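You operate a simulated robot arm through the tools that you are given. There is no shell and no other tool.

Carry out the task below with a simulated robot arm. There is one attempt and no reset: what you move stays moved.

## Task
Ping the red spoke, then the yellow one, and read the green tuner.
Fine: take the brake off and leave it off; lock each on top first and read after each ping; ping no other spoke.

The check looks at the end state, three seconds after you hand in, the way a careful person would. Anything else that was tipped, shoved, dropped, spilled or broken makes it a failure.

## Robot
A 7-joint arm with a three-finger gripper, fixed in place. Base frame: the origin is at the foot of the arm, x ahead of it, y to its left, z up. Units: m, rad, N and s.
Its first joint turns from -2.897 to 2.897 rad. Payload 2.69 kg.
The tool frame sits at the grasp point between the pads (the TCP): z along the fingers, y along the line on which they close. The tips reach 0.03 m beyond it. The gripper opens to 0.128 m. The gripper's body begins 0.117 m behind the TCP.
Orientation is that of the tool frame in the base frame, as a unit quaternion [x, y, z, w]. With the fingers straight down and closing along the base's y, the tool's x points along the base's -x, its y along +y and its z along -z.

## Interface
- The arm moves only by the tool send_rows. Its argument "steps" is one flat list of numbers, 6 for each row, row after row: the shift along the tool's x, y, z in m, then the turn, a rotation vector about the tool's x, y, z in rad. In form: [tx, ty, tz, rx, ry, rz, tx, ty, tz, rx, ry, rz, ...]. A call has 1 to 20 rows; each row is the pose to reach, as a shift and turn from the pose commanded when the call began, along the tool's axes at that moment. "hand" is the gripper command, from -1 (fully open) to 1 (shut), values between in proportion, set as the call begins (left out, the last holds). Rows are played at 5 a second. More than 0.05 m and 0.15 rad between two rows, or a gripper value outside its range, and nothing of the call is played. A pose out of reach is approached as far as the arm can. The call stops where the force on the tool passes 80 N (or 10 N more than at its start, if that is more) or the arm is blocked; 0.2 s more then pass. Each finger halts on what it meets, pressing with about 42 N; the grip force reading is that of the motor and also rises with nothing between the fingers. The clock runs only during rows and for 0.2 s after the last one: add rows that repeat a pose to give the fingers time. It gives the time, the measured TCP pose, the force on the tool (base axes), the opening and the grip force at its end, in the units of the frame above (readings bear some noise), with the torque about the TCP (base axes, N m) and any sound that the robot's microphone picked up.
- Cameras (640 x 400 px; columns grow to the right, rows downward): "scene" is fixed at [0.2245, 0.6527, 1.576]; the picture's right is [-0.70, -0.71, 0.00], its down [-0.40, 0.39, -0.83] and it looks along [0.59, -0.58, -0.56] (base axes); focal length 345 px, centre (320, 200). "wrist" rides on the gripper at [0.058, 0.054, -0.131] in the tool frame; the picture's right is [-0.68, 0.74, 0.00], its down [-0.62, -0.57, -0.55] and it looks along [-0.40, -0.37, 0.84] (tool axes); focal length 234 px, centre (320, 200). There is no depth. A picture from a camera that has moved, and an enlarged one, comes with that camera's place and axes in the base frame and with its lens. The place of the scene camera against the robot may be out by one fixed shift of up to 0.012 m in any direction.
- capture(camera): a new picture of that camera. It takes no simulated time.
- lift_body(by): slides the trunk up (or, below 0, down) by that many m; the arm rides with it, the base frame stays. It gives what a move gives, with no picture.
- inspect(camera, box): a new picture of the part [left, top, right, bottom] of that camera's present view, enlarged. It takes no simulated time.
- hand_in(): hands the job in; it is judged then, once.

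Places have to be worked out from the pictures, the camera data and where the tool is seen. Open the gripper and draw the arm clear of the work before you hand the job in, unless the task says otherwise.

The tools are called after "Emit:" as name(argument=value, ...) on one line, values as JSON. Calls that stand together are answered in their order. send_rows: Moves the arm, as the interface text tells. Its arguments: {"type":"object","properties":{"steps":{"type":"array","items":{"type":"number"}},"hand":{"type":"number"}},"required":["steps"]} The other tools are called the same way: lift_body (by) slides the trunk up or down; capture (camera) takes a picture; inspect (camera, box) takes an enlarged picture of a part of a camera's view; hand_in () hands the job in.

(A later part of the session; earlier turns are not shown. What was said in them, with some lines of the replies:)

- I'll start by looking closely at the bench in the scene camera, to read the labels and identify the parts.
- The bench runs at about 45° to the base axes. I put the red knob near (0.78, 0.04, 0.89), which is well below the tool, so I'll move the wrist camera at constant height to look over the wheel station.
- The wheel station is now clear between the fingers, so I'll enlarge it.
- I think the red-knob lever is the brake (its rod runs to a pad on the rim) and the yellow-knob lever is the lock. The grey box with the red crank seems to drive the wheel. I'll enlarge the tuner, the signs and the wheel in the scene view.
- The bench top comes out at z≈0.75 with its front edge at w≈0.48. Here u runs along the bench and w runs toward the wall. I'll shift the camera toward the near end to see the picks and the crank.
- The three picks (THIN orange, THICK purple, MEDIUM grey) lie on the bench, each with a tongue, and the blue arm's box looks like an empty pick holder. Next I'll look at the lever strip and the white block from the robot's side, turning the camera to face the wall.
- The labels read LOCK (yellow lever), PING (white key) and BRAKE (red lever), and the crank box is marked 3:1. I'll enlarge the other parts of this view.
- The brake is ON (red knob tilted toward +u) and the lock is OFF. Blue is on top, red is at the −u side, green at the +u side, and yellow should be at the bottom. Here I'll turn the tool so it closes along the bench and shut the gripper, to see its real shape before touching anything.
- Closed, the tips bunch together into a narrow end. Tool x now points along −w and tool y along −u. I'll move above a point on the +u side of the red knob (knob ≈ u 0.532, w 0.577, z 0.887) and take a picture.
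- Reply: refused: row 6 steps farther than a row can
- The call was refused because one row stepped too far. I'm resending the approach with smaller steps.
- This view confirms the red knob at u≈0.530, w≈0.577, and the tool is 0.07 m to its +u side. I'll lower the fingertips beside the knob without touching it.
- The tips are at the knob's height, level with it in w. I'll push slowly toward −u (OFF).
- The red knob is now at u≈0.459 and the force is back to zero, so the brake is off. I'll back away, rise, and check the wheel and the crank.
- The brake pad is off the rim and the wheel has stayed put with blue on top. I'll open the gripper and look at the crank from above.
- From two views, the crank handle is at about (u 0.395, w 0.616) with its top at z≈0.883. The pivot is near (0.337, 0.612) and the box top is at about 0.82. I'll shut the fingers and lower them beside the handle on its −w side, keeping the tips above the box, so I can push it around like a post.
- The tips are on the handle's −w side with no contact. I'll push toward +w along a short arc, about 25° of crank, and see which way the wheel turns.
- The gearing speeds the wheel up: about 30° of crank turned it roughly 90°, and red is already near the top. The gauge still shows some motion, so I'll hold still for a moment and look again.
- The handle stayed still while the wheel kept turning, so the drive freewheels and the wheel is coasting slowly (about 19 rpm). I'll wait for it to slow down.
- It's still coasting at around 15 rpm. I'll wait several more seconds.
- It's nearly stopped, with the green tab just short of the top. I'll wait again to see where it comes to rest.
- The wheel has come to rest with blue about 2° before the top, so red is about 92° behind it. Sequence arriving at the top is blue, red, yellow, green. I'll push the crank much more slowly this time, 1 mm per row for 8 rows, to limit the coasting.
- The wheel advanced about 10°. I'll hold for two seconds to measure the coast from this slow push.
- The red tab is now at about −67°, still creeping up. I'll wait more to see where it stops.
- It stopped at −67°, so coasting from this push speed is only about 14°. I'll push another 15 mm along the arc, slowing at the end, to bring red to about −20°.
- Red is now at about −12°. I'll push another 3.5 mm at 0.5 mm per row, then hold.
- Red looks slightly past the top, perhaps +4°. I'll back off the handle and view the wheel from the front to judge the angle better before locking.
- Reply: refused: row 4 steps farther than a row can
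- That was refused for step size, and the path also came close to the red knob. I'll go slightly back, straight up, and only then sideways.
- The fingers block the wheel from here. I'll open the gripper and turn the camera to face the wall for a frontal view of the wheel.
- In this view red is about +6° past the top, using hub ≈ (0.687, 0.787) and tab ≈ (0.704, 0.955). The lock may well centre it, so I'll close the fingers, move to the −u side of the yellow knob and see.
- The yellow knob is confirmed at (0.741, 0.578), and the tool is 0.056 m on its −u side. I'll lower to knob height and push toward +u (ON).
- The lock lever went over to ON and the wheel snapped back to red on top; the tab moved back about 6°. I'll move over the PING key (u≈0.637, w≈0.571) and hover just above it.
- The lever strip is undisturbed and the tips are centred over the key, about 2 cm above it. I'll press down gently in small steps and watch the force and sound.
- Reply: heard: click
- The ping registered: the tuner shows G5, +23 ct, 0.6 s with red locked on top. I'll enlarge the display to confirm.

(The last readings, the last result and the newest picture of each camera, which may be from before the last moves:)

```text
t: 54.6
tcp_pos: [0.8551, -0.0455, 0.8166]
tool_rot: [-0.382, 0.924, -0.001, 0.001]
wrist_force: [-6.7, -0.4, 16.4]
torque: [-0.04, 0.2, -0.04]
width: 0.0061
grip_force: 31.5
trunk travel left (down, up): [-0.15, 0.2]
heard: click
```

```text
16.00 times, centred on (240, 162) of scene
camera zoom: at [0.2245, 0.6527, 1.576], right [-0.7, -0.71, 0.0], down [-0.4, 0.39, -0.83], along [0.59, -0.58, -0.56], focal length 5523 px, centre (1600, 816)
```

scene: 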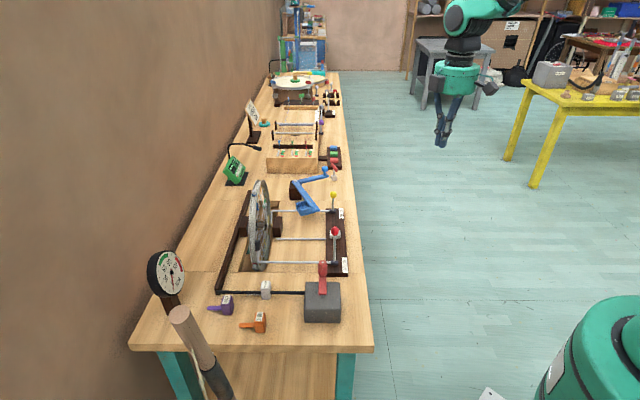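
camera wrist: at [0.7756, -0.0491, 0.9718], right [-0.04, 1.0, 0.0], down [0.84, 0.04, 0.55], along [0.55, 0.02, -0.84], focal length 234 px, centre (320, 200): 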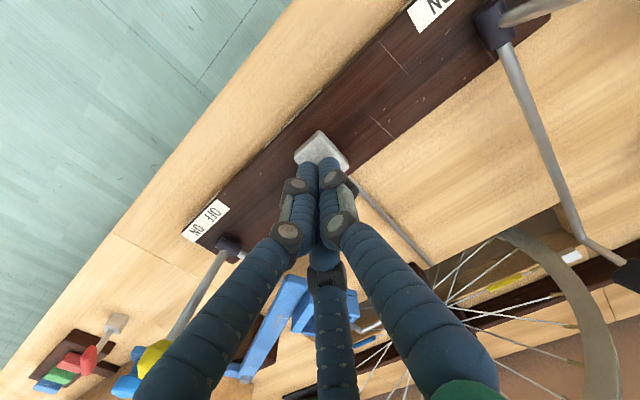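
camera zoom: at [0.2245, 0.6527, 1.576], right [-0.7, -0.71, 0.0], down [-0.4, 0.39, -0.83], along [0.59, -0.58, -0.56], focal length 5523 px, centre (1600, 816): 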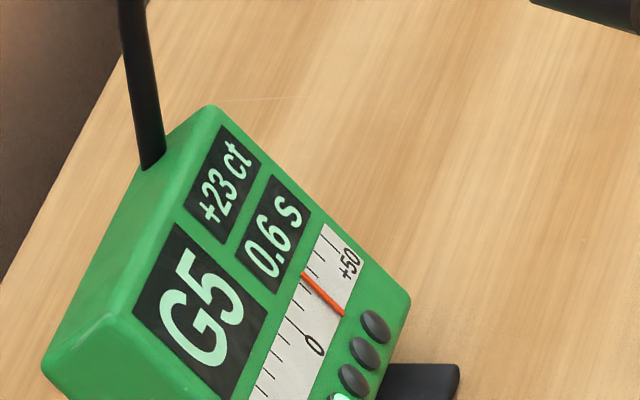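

Red reads G5, +23 ct, 0.6 s. I'll release the key, rise, re-check the tuner, and move to the +u side of the yellow knob to unlock.

Emit:
send_rows(steps=[0, 0, -0.04, 0, 0, 0, 0, 0, -0.08, 0, 0, 0, 0, 0, -0.12, 0, 0, 0, 0, 0, -0.155, 0, 0, 0, 0, -0.045, -0.155, 0, 0, 0, 0, -0.09, -0.155, 0, 0, 0, 0, -0.135, -0.155, 0, 0, 0, -0.003, -0.18, -0.155, 0, 0, 0, -0.006, -0.225, -0.155, 0, 0, 0, -0.006, -0.242, -0.155, 0, 0, 0])

Emit:
capture(camera="wrist")

Emit:
inspect(camera="scene", box=[228, 152, 252, 180])

Emit:
inspect(camera="scene", box=[230, 160, 390, 280])

```text
t: 56.8
tcp_pos: [1.031, -0.2145, 0.9682]
tool_rot: [-0.383, 0.924, 0.0, 0.001]
wrist_force: [-0.2, -1.1, 0.2]
torque: [0.04, 0.03, 0.02]
width: 0.0019
grip_force: 31.4
trunk travel left (down, up): [-0.15, 0.2]
```

```text
taken
camera wrist: at [0.9527, -0.2174, 1.0992], right [-0.04, 1.0, 0.0], down [0.84, 0.04, 0.55], along [0.55, 0.02, -0.84], focal length 234 px, centre (320, 200)
```

wrist: 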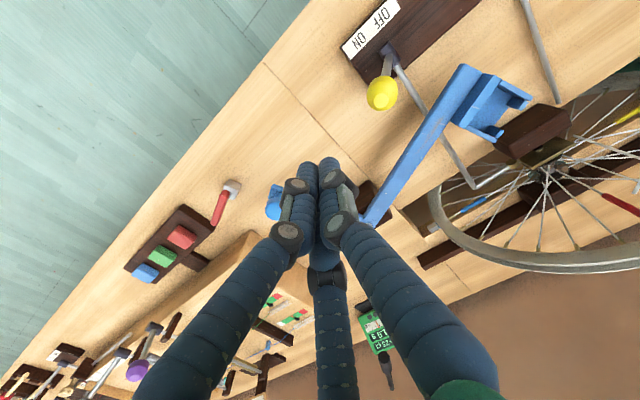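

```text
14.29 times, centred on (240, 166) of scene
camera zoom: at [0.2245, 0.6527, 1.576], right [-0.7, -0.71, 0.0], down [-0.4, 0.39, -0.83], along [0.59, -0.58, -0.56], focal length 4932 px, centre (1463, 686)
```

zoom: 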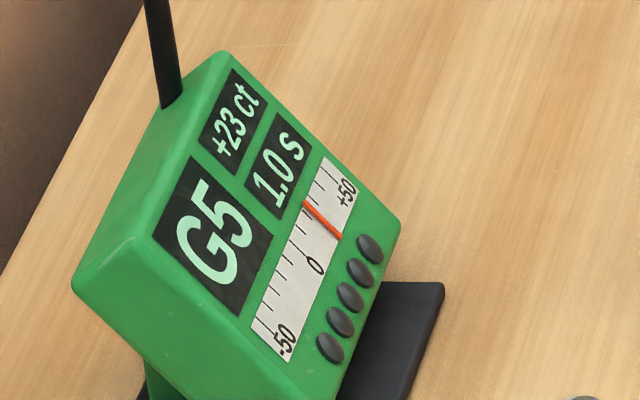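

```text
3.33 times, centred on (310, 220) of scene
camera zoom: at [0.2245, 0.6527, 1.576], right [-0.7, -0.71, 0.0], down [-0.4, 0.39, -0.83], along [0.59, -0.58, -0.56], focal length 1151 px, centre (353, 133)
```

zoom: 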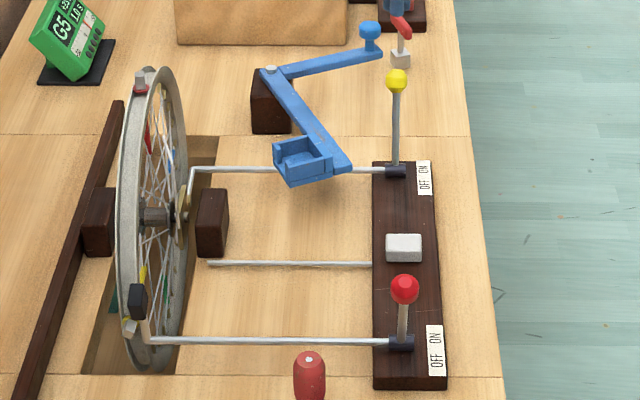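

Red's settled reading is G5, +23 ct, 1.0 s. The yellow knob sits at u≈0.810 (ON). I'll lower on its +u side and push it back to OFF.

Emit:
send_rows(steps=[0, 0.013, 0, 0, 0, 0, 0, 0.013, 0.035, 0, 0, 0, 0, 0.013, 0.068, 0, 0, 0, 0, 0.025, 0.068, 0, 0, 0, 0, 0.035, 0.068, 0, 0, 0, 0, 0.045, 0.068, 0, 0, 0, 0, 0.055, 0.068, 0, 0, 0, 0, 0.065, 0.068, 0, 0, 0, 0, 0.075, 0.068, 0, 0, 0, 0, 0.085, 0.068, 0, 0, 0, 0, 0.095, 0.068, 0, 0, 0, 0, 0.104, 0.068, 0, 0, 0])

Emit:
capture(camera="wrist")

Emit:
inspect(camera="scene", box=[230, 160, 390, 280])

```text
t: 59.4
tcp_pos: [0.9573, -0.1407, 0.9011]
tool_rot: [-0.382, 0.924, 0.001, -0.001]
wrist_force: [0.1, 0.5, 0.6]
torque: [-0.02, 0.0, -0.01]
width: 0.002
grip_force: 31.3
trunk travel left (down, up): [-0.15, 0.2]
```

```text
taken
camera wrist: at [0.8784, -0.143, 1.0323], right [-0.04, 1.0, 0.0], down [0.84, 0.04, 0.55], along [0.55, 0.02, -0.84], focal length 234 px, centre (320, 200)
```

wrist: 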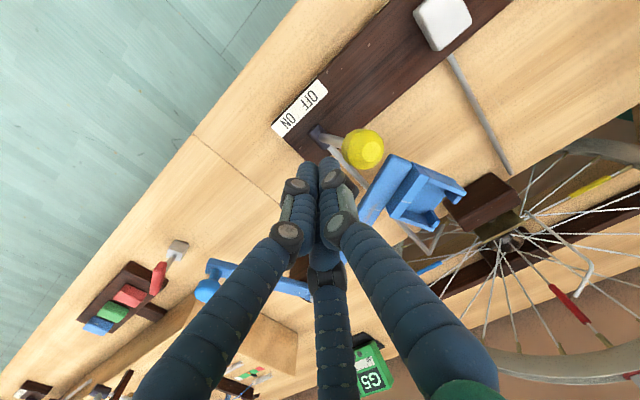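

```text
3.33 times, centred on (310, 220) of scene
camera zoom: at [0.2245, 0.6527, 1.576], right [-0.7, -0.71, 0.0], down [-0.4, 0.39, -0.83], along [0.59, -0.58, -0.56], focal length 1151 px, centre (353, 133)
```

zoom: 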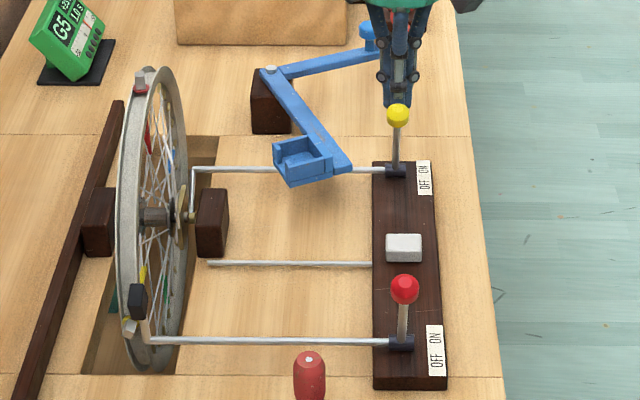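

Lock is OFF and red is still on top. Now I'll go back to the crank, where the handle is at about (0.377, 0.659), and come down behind it on the −w side.

Emit:
send_rows(steps=[0, -0.015, 0, 0, 0, 0, 0, -0.015, -0.045, 0, 0, 0, 0, -0.015, -0.09, 0, 0, 0, -0.004, 0.03, -0.1, 0, 0, 0, -0.008, 0.075, -0.1, 0, 0, 0, -0.012, 0.12, -0.1, 0, 0, 0, -0.016, 0.165, -0.1, 0, 0, 0, -0.02, 0.21, -0.1, 0, 0, 0, -0.025, 0.255, -0.1, 0, 0, 0, -0.03, 0.3, -0.1, 0, 0, 0, -0.035, 0.345, -0.1, 0, 0, 0, -0.0386, 0.386, -0.1, 0, 0, 0, -0.0386, 0.386, -0.055, 0, 0, 0, -0.0386, 0.386, -0.01, 0, 0, 0, -0.0386, 0.386, 0.026, 0, 0, 0])

Emit:
capture(camera="wrist")

Emit:
inspect(camera="scene", box=[230, 170, 310, 280])

Emit:
inspect(camera="scene", box=[270, 230, 370, 330])

```text
t: 62.6
tcp_pos: [0.7116, 0.1609, 0.8759]
tool_rot: [-0.383, 0.924, 0.001, 0.001]
wrist_force: [-0.4, -0.2, -0.5]
torque: [0.01, 0.02, 0.01]
width: 0.0022
grip_force: 31.8
trunk travel left (down, up): [-0.15, 0.2]
```

```text
taken
camera wrist: at [0.6328, 0.1573, 1.007], right [-0.04, 1.0, 0.0], down [0.83, 0.04, 0.55], along [0.55, 0.02, -0.84], focal length 234 px, centre (320, 200)
```

wrist: 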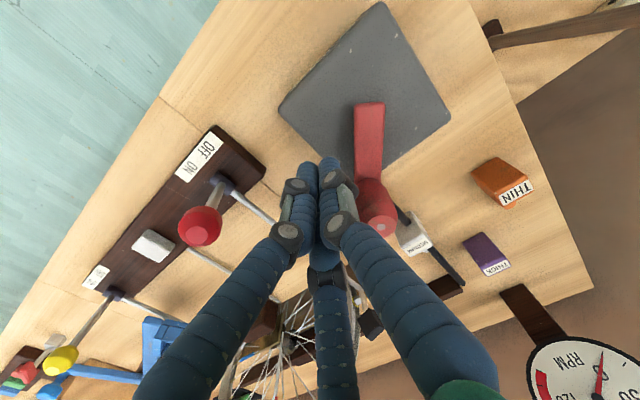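

```text
3.64 times, centred on (270, 225) of scene
camera zoom: at [0.2245, 0.6527, 1.576], right [-0.7, -0.71, 0.0], down [-0.4, 0.39, -0.83], along [0.59, -0.58, -0.56], focal length 1255 px, centre (502, 109)
```

zoom: 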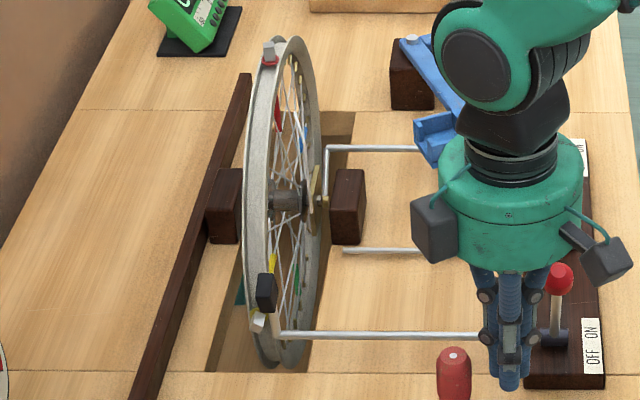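

```text
4.00 times, centred on (320, 280) of scene
camera zoom: at [0.2245, 0.6527, 1.576], right [-0.7, -0.71, 0.0], down [-0.4, 0.39, -0.83], along [0.59, -0.58, -0.56], focal length 1381 px, centre (320, -120)
```

zoom: 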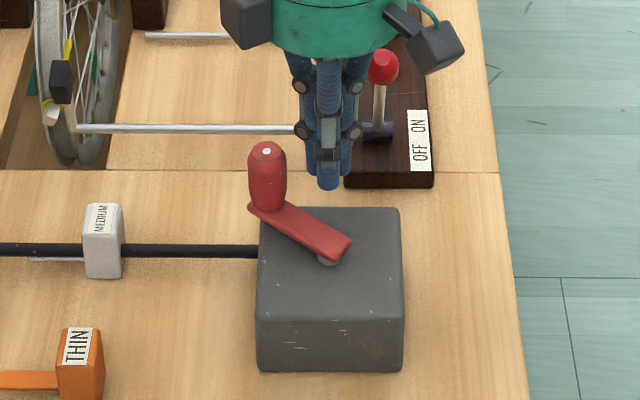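

With the lock-aligned wheel as reference, "on top" means the tab's grey cap at row ~50 in this zoom. The handle is at (0.376, 0.662) with a 2 cm gap to my tips. I'll close the gap, then push at 1 mm per row along the arc.

Emit:
send_rows(steps=[-0.0045, -0.0002, 0, 0, 0, 0, -0.009, -0.0003, 0, 0, 0, 0, -0.0135, -0.0005, 0, 0, 0, 0, -0.018, -0.0006, 0, 0, 0, 0, -0.0192, -0.0008, 0, 0, 0, 0, -0.0204, -0.001, 0, 0, 0, 0, -0.0215, -0.0012, 0, 0, 0, 0, -0.0227, -0.0013, 0, 0, 0, 0, -0.0236, -0.0009, 0, 0, 0, 0, -0.0245, -0.0004, 0, 0, 0, 0, -0.0254, 0.0001, 0, 0, 0, 0, -0.0263, 0.0005, 0, 0, 0, 0, -0.0272, 0.001, 0, 0, 0, 0, -0.0281, 0.0015, 0, 0, 0, 0, -0.029, 0.002, 0, 0, 0, 0, -0.0298, 0.0025, 0, 0, 0, 0, -0.0306, 0.003, 0, 0, 0, 0, -0.0315, 0.0036, 0, 0, 0, 0, -0.0323, 0.0041, 0, 0, 0, 0, -0.0331, 0.0047, 0, 0, 0, 0])

Emit:
inspect(camera="scene", box=[230, 170, 310, 280])

Emit:
inspect(camera="scene", box=[270, 230, 370, 330])

```text
t: 66.8
tcp_pos: [0.7312, 0.1867, 0.8751]
tool_rot: [-0.383, 0.924, 0.0, 0.001]
wrist_force: [0.4, 1.4, 0.3]
torque: [0.0, 0.02, 0.04]
width: 0.0021
grip_force: 31.5
trunk travel left (down, up): [-0.15, 0.2]
```

```text
3.64 times, centred on (270, 225) of scene
camera zoom: at [0.2245, 0.6527, 1.576], right [-0.7, -0.71, 0.0], down [-0.4, 0.39, -0.83], along [0.59, -0.58, -0.56], focal length 1255 px, centre (502, 109)
```

zoom: 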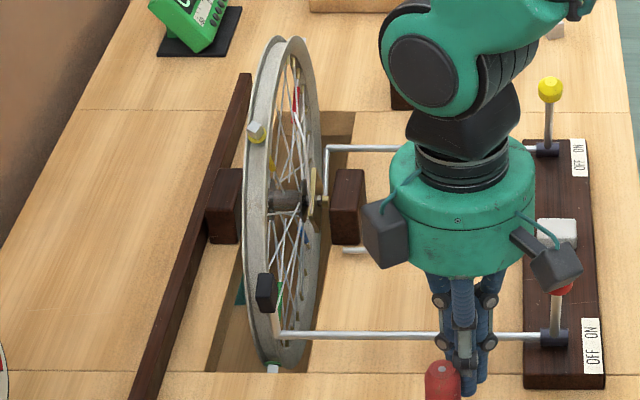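

```text
4.00 times, centred on (320, 280) of scene
camera zoom: at [0.2245, 0.6527, 1.576], right [-0.7, -0.71, 0.0], down [-0.4, 0.39, -0.83], along [0.59, -0.58, -0.56], focal length 1381 px, centre (320, -120)
```

zoom: 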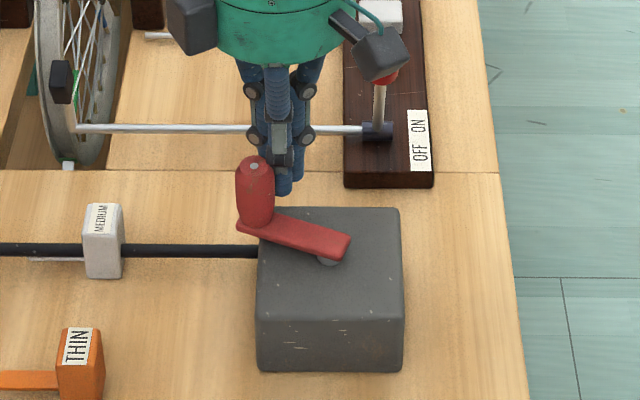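

Yellow is at about −31° and still moving slowly. I'll hold to let it settle.

Emit:
send_rows(steps=[0, 0, 0, 0, 0, 0, 0, 0, 0, 0, 0, 0, 0, 0, 0, 0, 0, 0, 0, 0, 0, 0, 0, 0, 0, 0, 0, 0, 0, 0, 0, 0, 0, 0, 0, 0, 0, 0, 0, 0, 0, 0, 0, 0, 0, 0, 0, 0, 0, 0, 0, 0, 0, 0, 0, 0, 0, 0, 0, 0, 0, 0, 0, 0, 0, 0, 0, 0, 0, 0, 0, 0])

Emit:
inspect(camera="scene", box=[230, 170, 310, 280])

```text
t: 69.4
tcp_pos: [0.7304, 0.1867, 0.8744]
tool_rot: [-0.383, 0.924, 0.0, 0.0]
wrist_force: [1.0, -0.1, 0.0]
torque: [-0.02, 0.01, -0.02]
width: 0.002
grip_force: 31.4
trunk travel left (down, up): [-0.15, 0.2]
```

```text
3.64 times, centred on (270, 225) of scene
camera zoom: at [0.2245, 0.6527, 1.576], right [-0.7, -0.71, 0.0], down [-0.4, 0.39, -0.83], along [0.59, -0.58, -0.56], focal length 1255 px, centre (502, 109)
```

zoom: 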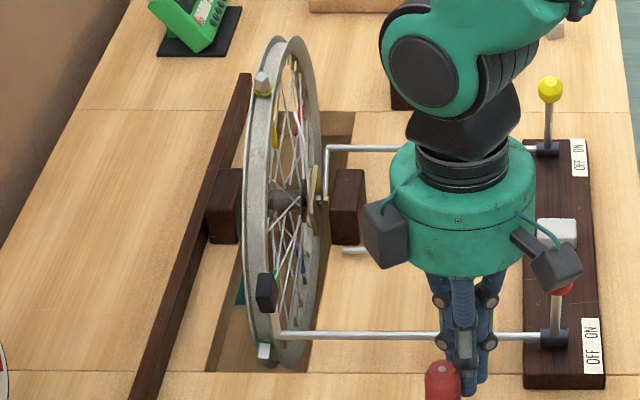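

Yellow has settled at about −16°. I'll push 4 mm more at 0.4 mm per row and hold.

Emit:
send_rows(steps=[-0.0003, 0.0002, 0, 0, 0, 0, -0.0007, 0.0005, 0, 0, 0, 0, -0.001, 0.0007, 0, 0, 0, 0, -0.0013, 0.0009, 0, 0, 0, 0, -0.0016, 0.0011, 0, 0, 0, 0, -0.002, 0.0014, 0, 0, 0, 0, -0.0023, 0.0016, 0, 0, 0, 0, -0.0026, 0.0018, 0, 0, 0, 0, -0.003, 0.0021, 0, 0, 0, 0, -0.0033, 0.0023, 0, 0, 0, 0, -0.0033, 0.0023, 0, 0, 0, 0, -0.0033, 0.0023, 0, 0, 0, 0, -0.0033, 0.0023, 0, 0, 0, 0, -0.0033, 0.0023, 0, 0, 0, 0, -0.0033, 0.0023, 0, 0, 0, 0, -0.0033, 0.0023, 0, 0, 0, 0])

Emit:
inspect(camera="scene", box=[230, 170, 310, 280])

```text
t: 72.8
tcp_pos: [0.7309, 0.1904, 0.8752]
tool_rot: [-0.383, 0.924, 0.0, 0.0]
wrist_force: [-0.3, 0.2, -0.2]
torque: [0.0, 0.01, -0.02]
width: 0.0023
grip_force: 32.0
trunk travel left (down, up): [-0.15, 0.2]
```

```text
3.64 times, centred on (270, 225) of scene
camera zoom: at [0.2245, 0.6527, 1.576], right [-0.7, -0.71, 0.0], down [-0.4, 0.39, -0.83], along [0.59, -0.58, -0.56], focal length 1255 px, centre (502, 109)
```

zoom: 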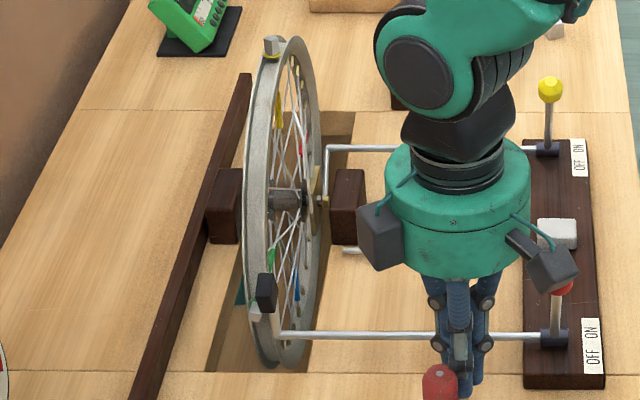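

Yellow is within about 3° of the top, well inside what the lock pulled in before. I'll retreat and travel above the levers to the −u side of the yellow knob.

Emit:
send_rows(steps=[0.015, 0, 0, 0, 0, 0, 0.015, 0, -0.045, 0, 0, 0, 0.015, 0, -0.09, 0, 0, 0, 0.02, -0.03, -0.115, 0, 0, 0, 0.027, -0.075, -0.115, 0, 0, 0, 0.035, -0.12, -0.115, 0, 0, 0, 0.043, -0.165, -0.115, 0, 0, 0, 0.051, -0.21, -0.115, 0, 0, 0, 0.06, -0.255, -0.115, 0, 0, 0, 0.0735, -0.3, -0.115, 0, 0, 0, 0.0735, -0.3, -0.07, 0, 0, 0])

Emit:
inspect(camera="scene", box=[230, 170, 310, 280])

Emit:
capture(camera="wrist")

```text
t: 75.2
tcp_pos: [0.8914, -0.0746, 0.9449]
tool_rot: [-0.383, 0.924, 0.0, 0.001]
wrist_force: [-0.4, -0.3, 2.0]
torque: [0.07, 0.0, 0.02]
width: 0.0019
grip_force: 31.4
trunk travel left (down, up): [-0.15, 0.2]
```

```text
3.64 times, centred on (270, 225) of scene
camera zoom: at [0.2245, 0.6527, 1.576], right [-0.7, -0.71, 0.0], down [-0.4, 0.39, -0.83], along [0.59, -0.58, -0.56], focal length 1255 px, centre (502, 109)
```

zoom: 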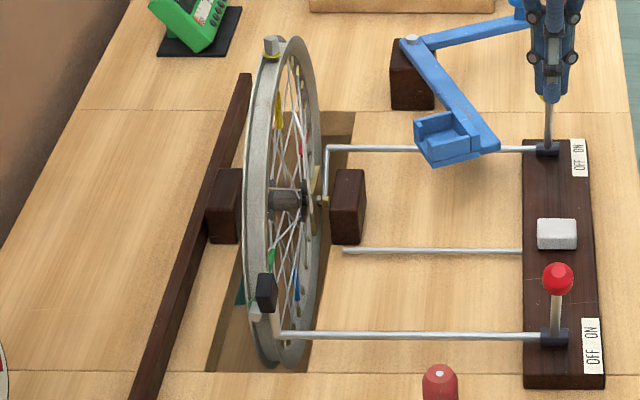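

```text
taken
camera wrist: at [0.8141, -0.0773, 1.0764], right [-0.04, 1.0, 0.0], down [0.83, 0.04, 0.55], along [0.55, 0.02, -0.84], focal length 234 px, centre (320, 200)
```

wrist: 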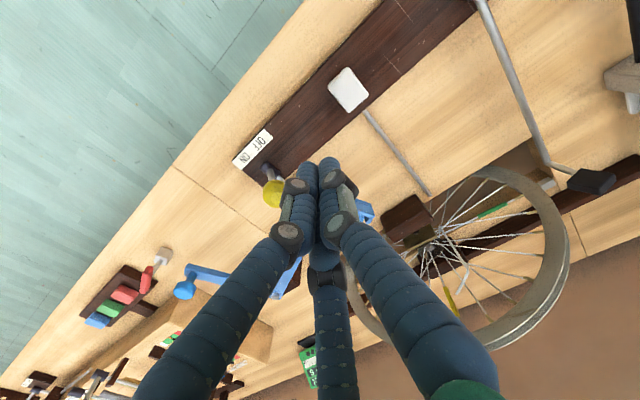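

Same position as for the first lock, and yellow is still at the top. I'll lower and push the lock lever ON.

Emit:
send_rows(steps=[0, 0, 0.045, 0, 0, 0, 0, -0.015, 0.045, 0, 0, 0, 0, -0.025, 0.045, 0, 0, 0, 0, -0.035, 0.045, 0, 0, 0, 0, -0.045, 0.045, 0, 0, 0, 0, -0.055, 0.045, 0, 0, 0, 0, -0.065, 0.045, 0, 0, 0, 0, -0.075, 0.045, 0, 0, 0, 0, -0.085, 0.045, 0, 0, 0, 0, -0.095, 0.045, 0, 0, 0])

Emit:
inspect(camera="scene", box=[230, 170, 310, 280])

Emit:
capture(camera="wrist")

```text
t: 77.4
tcp_pos: [0.9585, -0.1397, 0.9007]
tool_rot: [-0.383, 0.924, 0.0, 0.0]
wrist_force: [0.0, 0.5, 0.0]
torque: [0.01, -0.03, -0.01]
width: 0.0021
grip_force: 31.1
trunk travel left (down, up): [-0.15, 0.2]
```

```text
3.64 times, centred on (270, 225) of scene
camera zoom: at [0.2245, 0.6527, 1.576], right [-0.7, -0.71, 0.0], down [-0.4, 0.39, -0.83], along [0.59, -0.58, -0.56], focal length 1255 px, centre (502, 109)
```

zoom: 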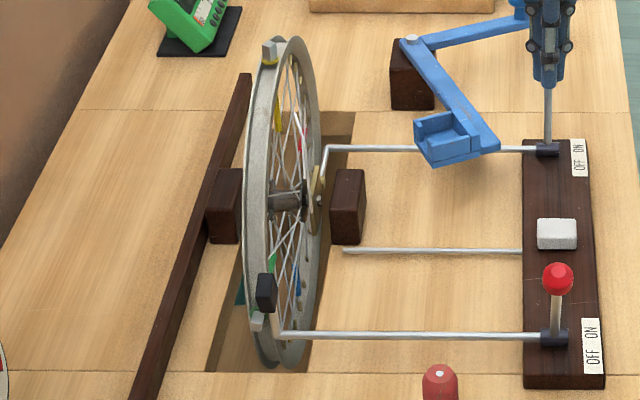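

```text
taken
camera wrist: at [0.8804, -0.1435, 1.032], right [-0.04, 1.0, 0.0], down [0.84, 0.04, 0.55], along [0.55, 0.02, -0.84], focal length 234 px, centre (320, 200)
```

wrist: 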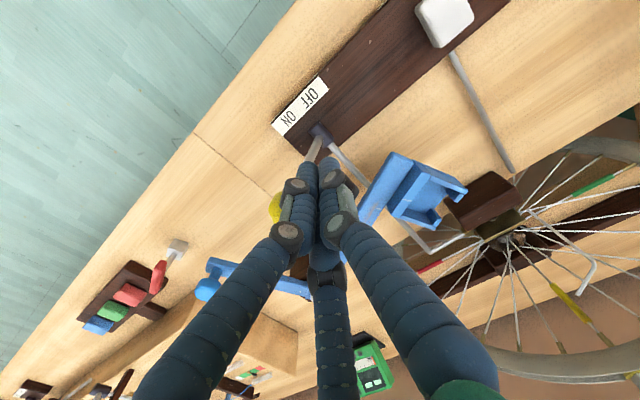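

Lock is ON with yellow on top; the cap is at (269, 50), the same as the red reference. I'll go to the PING key and press it the same way.

Emit:
send_rows(steps=[0, 0.02, 0, 0, 0, 0, 0, 0.02, -0.04, 0, 0, 0, 0, 0.02, -0.08, 0, 0, 0, 0.003, 0.06, -0.09, 0, 0, 0, 0.004, 0.1, -0.09, 0, 0, 0, 0.005, 0.14, -0.09, 0, 0, 0, 0.005, 0.14, -0.045, 0, 0, 0, 0.005, 0.14, 0, 0, 0, 0, 0.005, 0.14, 0.04, 0, 0, 0, 0.005, 0.14, 0.06, 0, 0, 0])

Emit:
inspect(camera="scene", box=[228, 152, 252, 180])

Emit:
inspect(camera="scene", box=[230, 160, 390, 280])

```text
t: 79.6
tcp_pos: [0.858, -0.0457, 0.8404]
tool_rot: [-0.383, 0.924, 0.0, 0.0]
wrist_force: [0.5, 0.4, 0.8]
torque: [0.04, -0.01, 0.0]
width: 0.0021
grip_force: 31.6
trunk travel left (down, up): [-0.15, 0.2]
```

```text
14.29 times, centred on (240, 166) of scene
camera zoom: at [0.2245, 0.6527, 1.576], right [-0.7, -0.71, 0.0], down [-0.4, 0.39, -0.83], along [0.59, -0.58, -0.56], focal length 4932 px, centre (1463, 686)
```

zoom: 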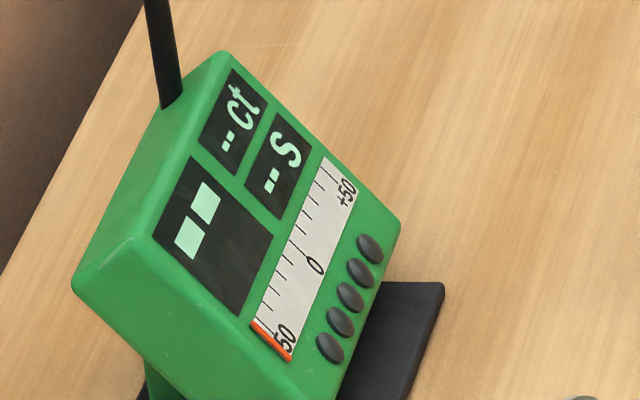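

```text
3.33 times, centred on (310, 220) of scene
camera zoom: at [0.2245, 0.6527, 1.576], right [-0.7, -0.71, 0.0], down [-0.4, 0.39, -0.83], along [0.59, -0.58, -0.56], focal length 1151 px, centre (353, 133)
```

zoom: 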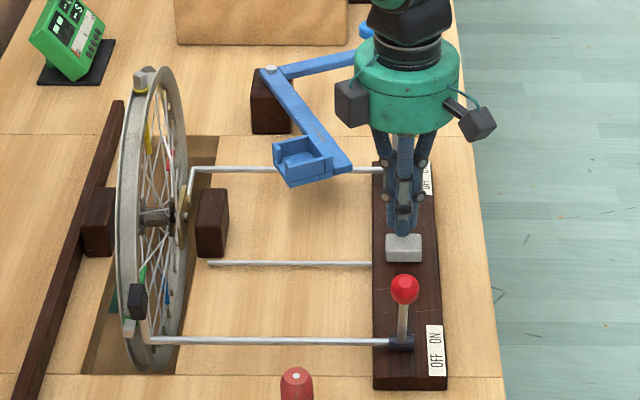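

The tuner has cleared, so it is ready. The tips are centred over the key, and I'll press gently as before.

Emit:
send_rows(steps=[0, 0, 0.01, 0, 0, 0, 0, 0, 0.016, 0, 0, 0, 0, 0, 0.02, 0, 0, 0, 0, 0, 0.023, 0, 0, 0, 0, 0, 0.026, 0, 0, 0])

Emit:
inspect(camera="scene", box=[228, 152, 252, 180])

Emit:
inspect(camera="scene", box=[230, 170, 310, 280])

```text
t: 80.8
tcp_pos: [0.8576, -0.0458, 0.8155]
tool_rot: [-0.383, 0.924, -0.001, 0.001]
wrist_force: [-6.2, -1.4, 16.9]
torque: [0.02, 0.15, 0.01]
width: 0.0061
grip_force: 31.2
trunk travel left (down, up): [-0.15, 0.2]
heard: click
```

```text
14.29 times, centred on (240, 166) of scene
camera zoom: at [0.2245, 0.6527, 1.576], right [-0.7, -0.71, 0.0], down [-0.4, 0.39, -0.83], along [0.59, -0.58, -0.56], focal length 4932 px, centre (1463, 686)
```

zoom: 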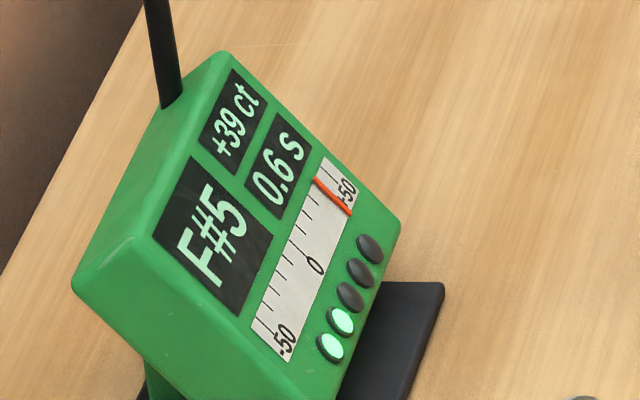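

```text
3.64 times, centred on (270, 225) of scene
camera zoom: at [0.2245, 0.6527, 1.576], right [-0.7, -0.71, 0.0], down [-0.4, 0.39, -0.83], along [0.59, -0.58, -0.56], focal length 1255 px, centre (502, 109)
```

zoom: 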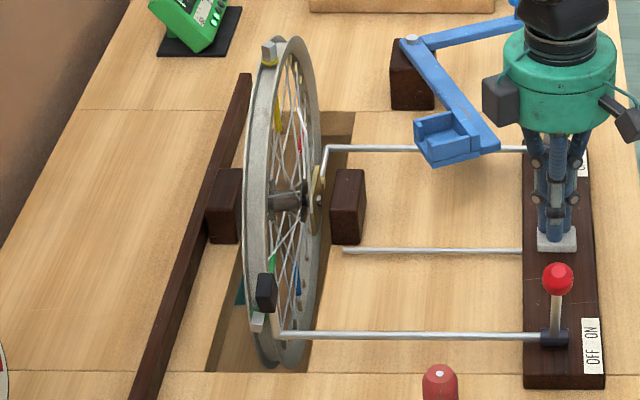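

Yellow reads F#5, +39 ct, and the timer is still counting. I'll release the key, rise, draw the arm back clear of the bench and open the gripper there.

Emit:
send_rows(steps=[0, 0, -0.04, 0, 0, 0, 0, 0, -0.08, 0, 0, 0, 0, 0, -0.12, 0, 0, 0, 0, 0, -0.165, 0, 0, 0, 0, 0, -0.21, 0, 0, 0, 0.045, 0, -0.23, 0, 0, 0, 0.09, 0, -0.25, 0, 0, 0, 0.135, 0, -0.27, 0, 0, 0, 0.18, 0, -0.28, 0, 0, 0])

Emit:
inspect(camera="scene", box=[228, 152, 252, 180])

Emit:
send_rows(hand=-1, steps=[0.045, 0, 0, 0, 0, 0, 0.09, 0, 0, 0, 0, 0, 0.12, 0, 0, 0, 0, 0, 0.12, 0, 0, 0, 0, 0])

Emit:
capture(camera="scene")

Emit:
inspect(camera="scene", box=[230, 160, 390, 280])

Emit:
capture(camera="wrist")

```text
t: 82.8
tcp_pos: [0.7283, -0.1718, 1.0947]
tool_rot: [-0.383, 0.924, 0.0, 0.0]
wrist_force: [0.0, 1.0, -0.3]
torque: [-0.05, 0.04, -0.02]
width: 0.0024
grip_force: 31.4
trunk travel left (down, up): [-0.15, 0.2]
```

```text
14.29 times, centred on (240, 166) of scene
camera zoom: at [0.2245, 0.6527, 1.576], right [-0.7, -0.71, 0.0], down [-0.4, 0.39, -0.83], along [0.59, -0.58, -0.56], focal length 4932 px, centre (1463, 686)
```

zoom: 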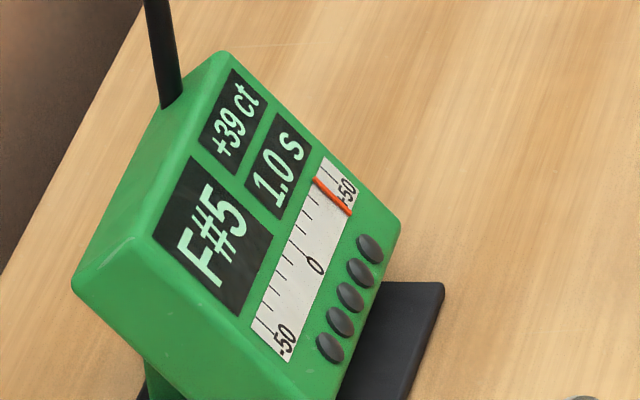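

```text
t: 83.8
tcp_pos: [0.6434, -0.2578, 1.0953]
tool_rot: [-0.382, 0.924, -0.001, 0.0]
wrist_force: [0.0, -0.1, 0.6]
torque: [0.05, -0.04, -0.01]
width: 0.1277
grip_force: 0.1
trunk travel left (down, up): [-0.15, 0.2]
```

```text
taken
```

scene: 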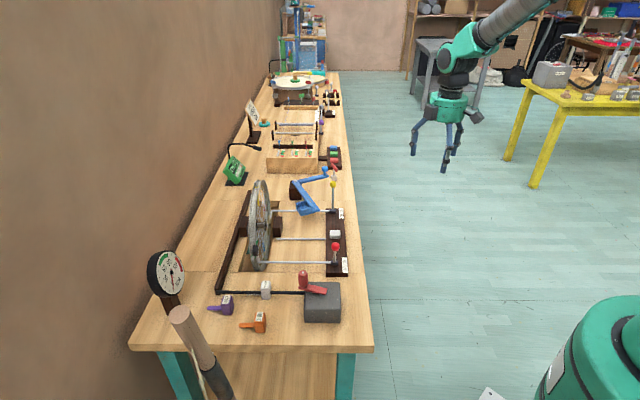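

```text
3.33 times, centred on (310, 220) of scene
camera zoom: at [0.2245, 0.6527, 1.576], right [-0.7, -0.71, 0.0], down [-0.4, 0.39, -0.83], along [0.59, -0.58, -0.56], focal length 1151 px, centre (353, 133)
```

zoom: 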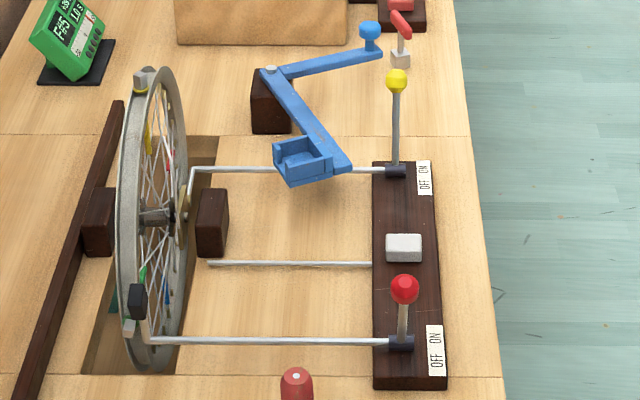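

```text
taken
camera wrist: at [0.5655, -0.2612, 1.2261], right [-0.04, 1.0, 0.0], down [0.84, 0.04, 0.55], along [0.55, 0.02, -0.84], focal length 234 px, centre (320, 200)
```

wrist: 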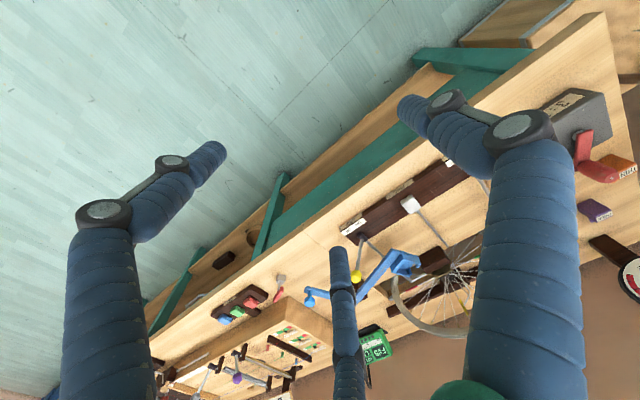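

Readings: red G5 +23 ct (1.0 s), yellow F#5 +39 ct (1.0 s). The brake is off, the lock is on with yellow on top, nothing else has moved, and the open gripper is clear of the bench, so I'm handing in.

Emit:
hand_in()

```text
The job is handed in.
```

I pinged the red spoke and then the yellow one, each locked on top first, and read the green tuner after each ping. I've handed the job in.

| Spoke | Note | Offset | Time shown |
|---|---|---|---|
| Red | G5 | +23 ct | 1.0 s |
| Yellow | F#5 | +39 ct | 1.0 s |

- **Brake:** I took it off at the start and never put it back on.
- **Pings:** I pressed the PING key twice, once per spoke, so no other spoke was pinged.
- **End state:** The lock is still on, holding the wheel with yellow on top. The crank handle is part-way round from where it started, because I used it to turn the wheel.
- **Everything else:** Nothing else looks moved in the last picture. The gripper is open and the arm is clear of the bench.

The first crank push was too fast: the wheel coasted almost two turns before stopping. I then pushed slowly, and the lock pulled each spoke the last few degrees onto the top.
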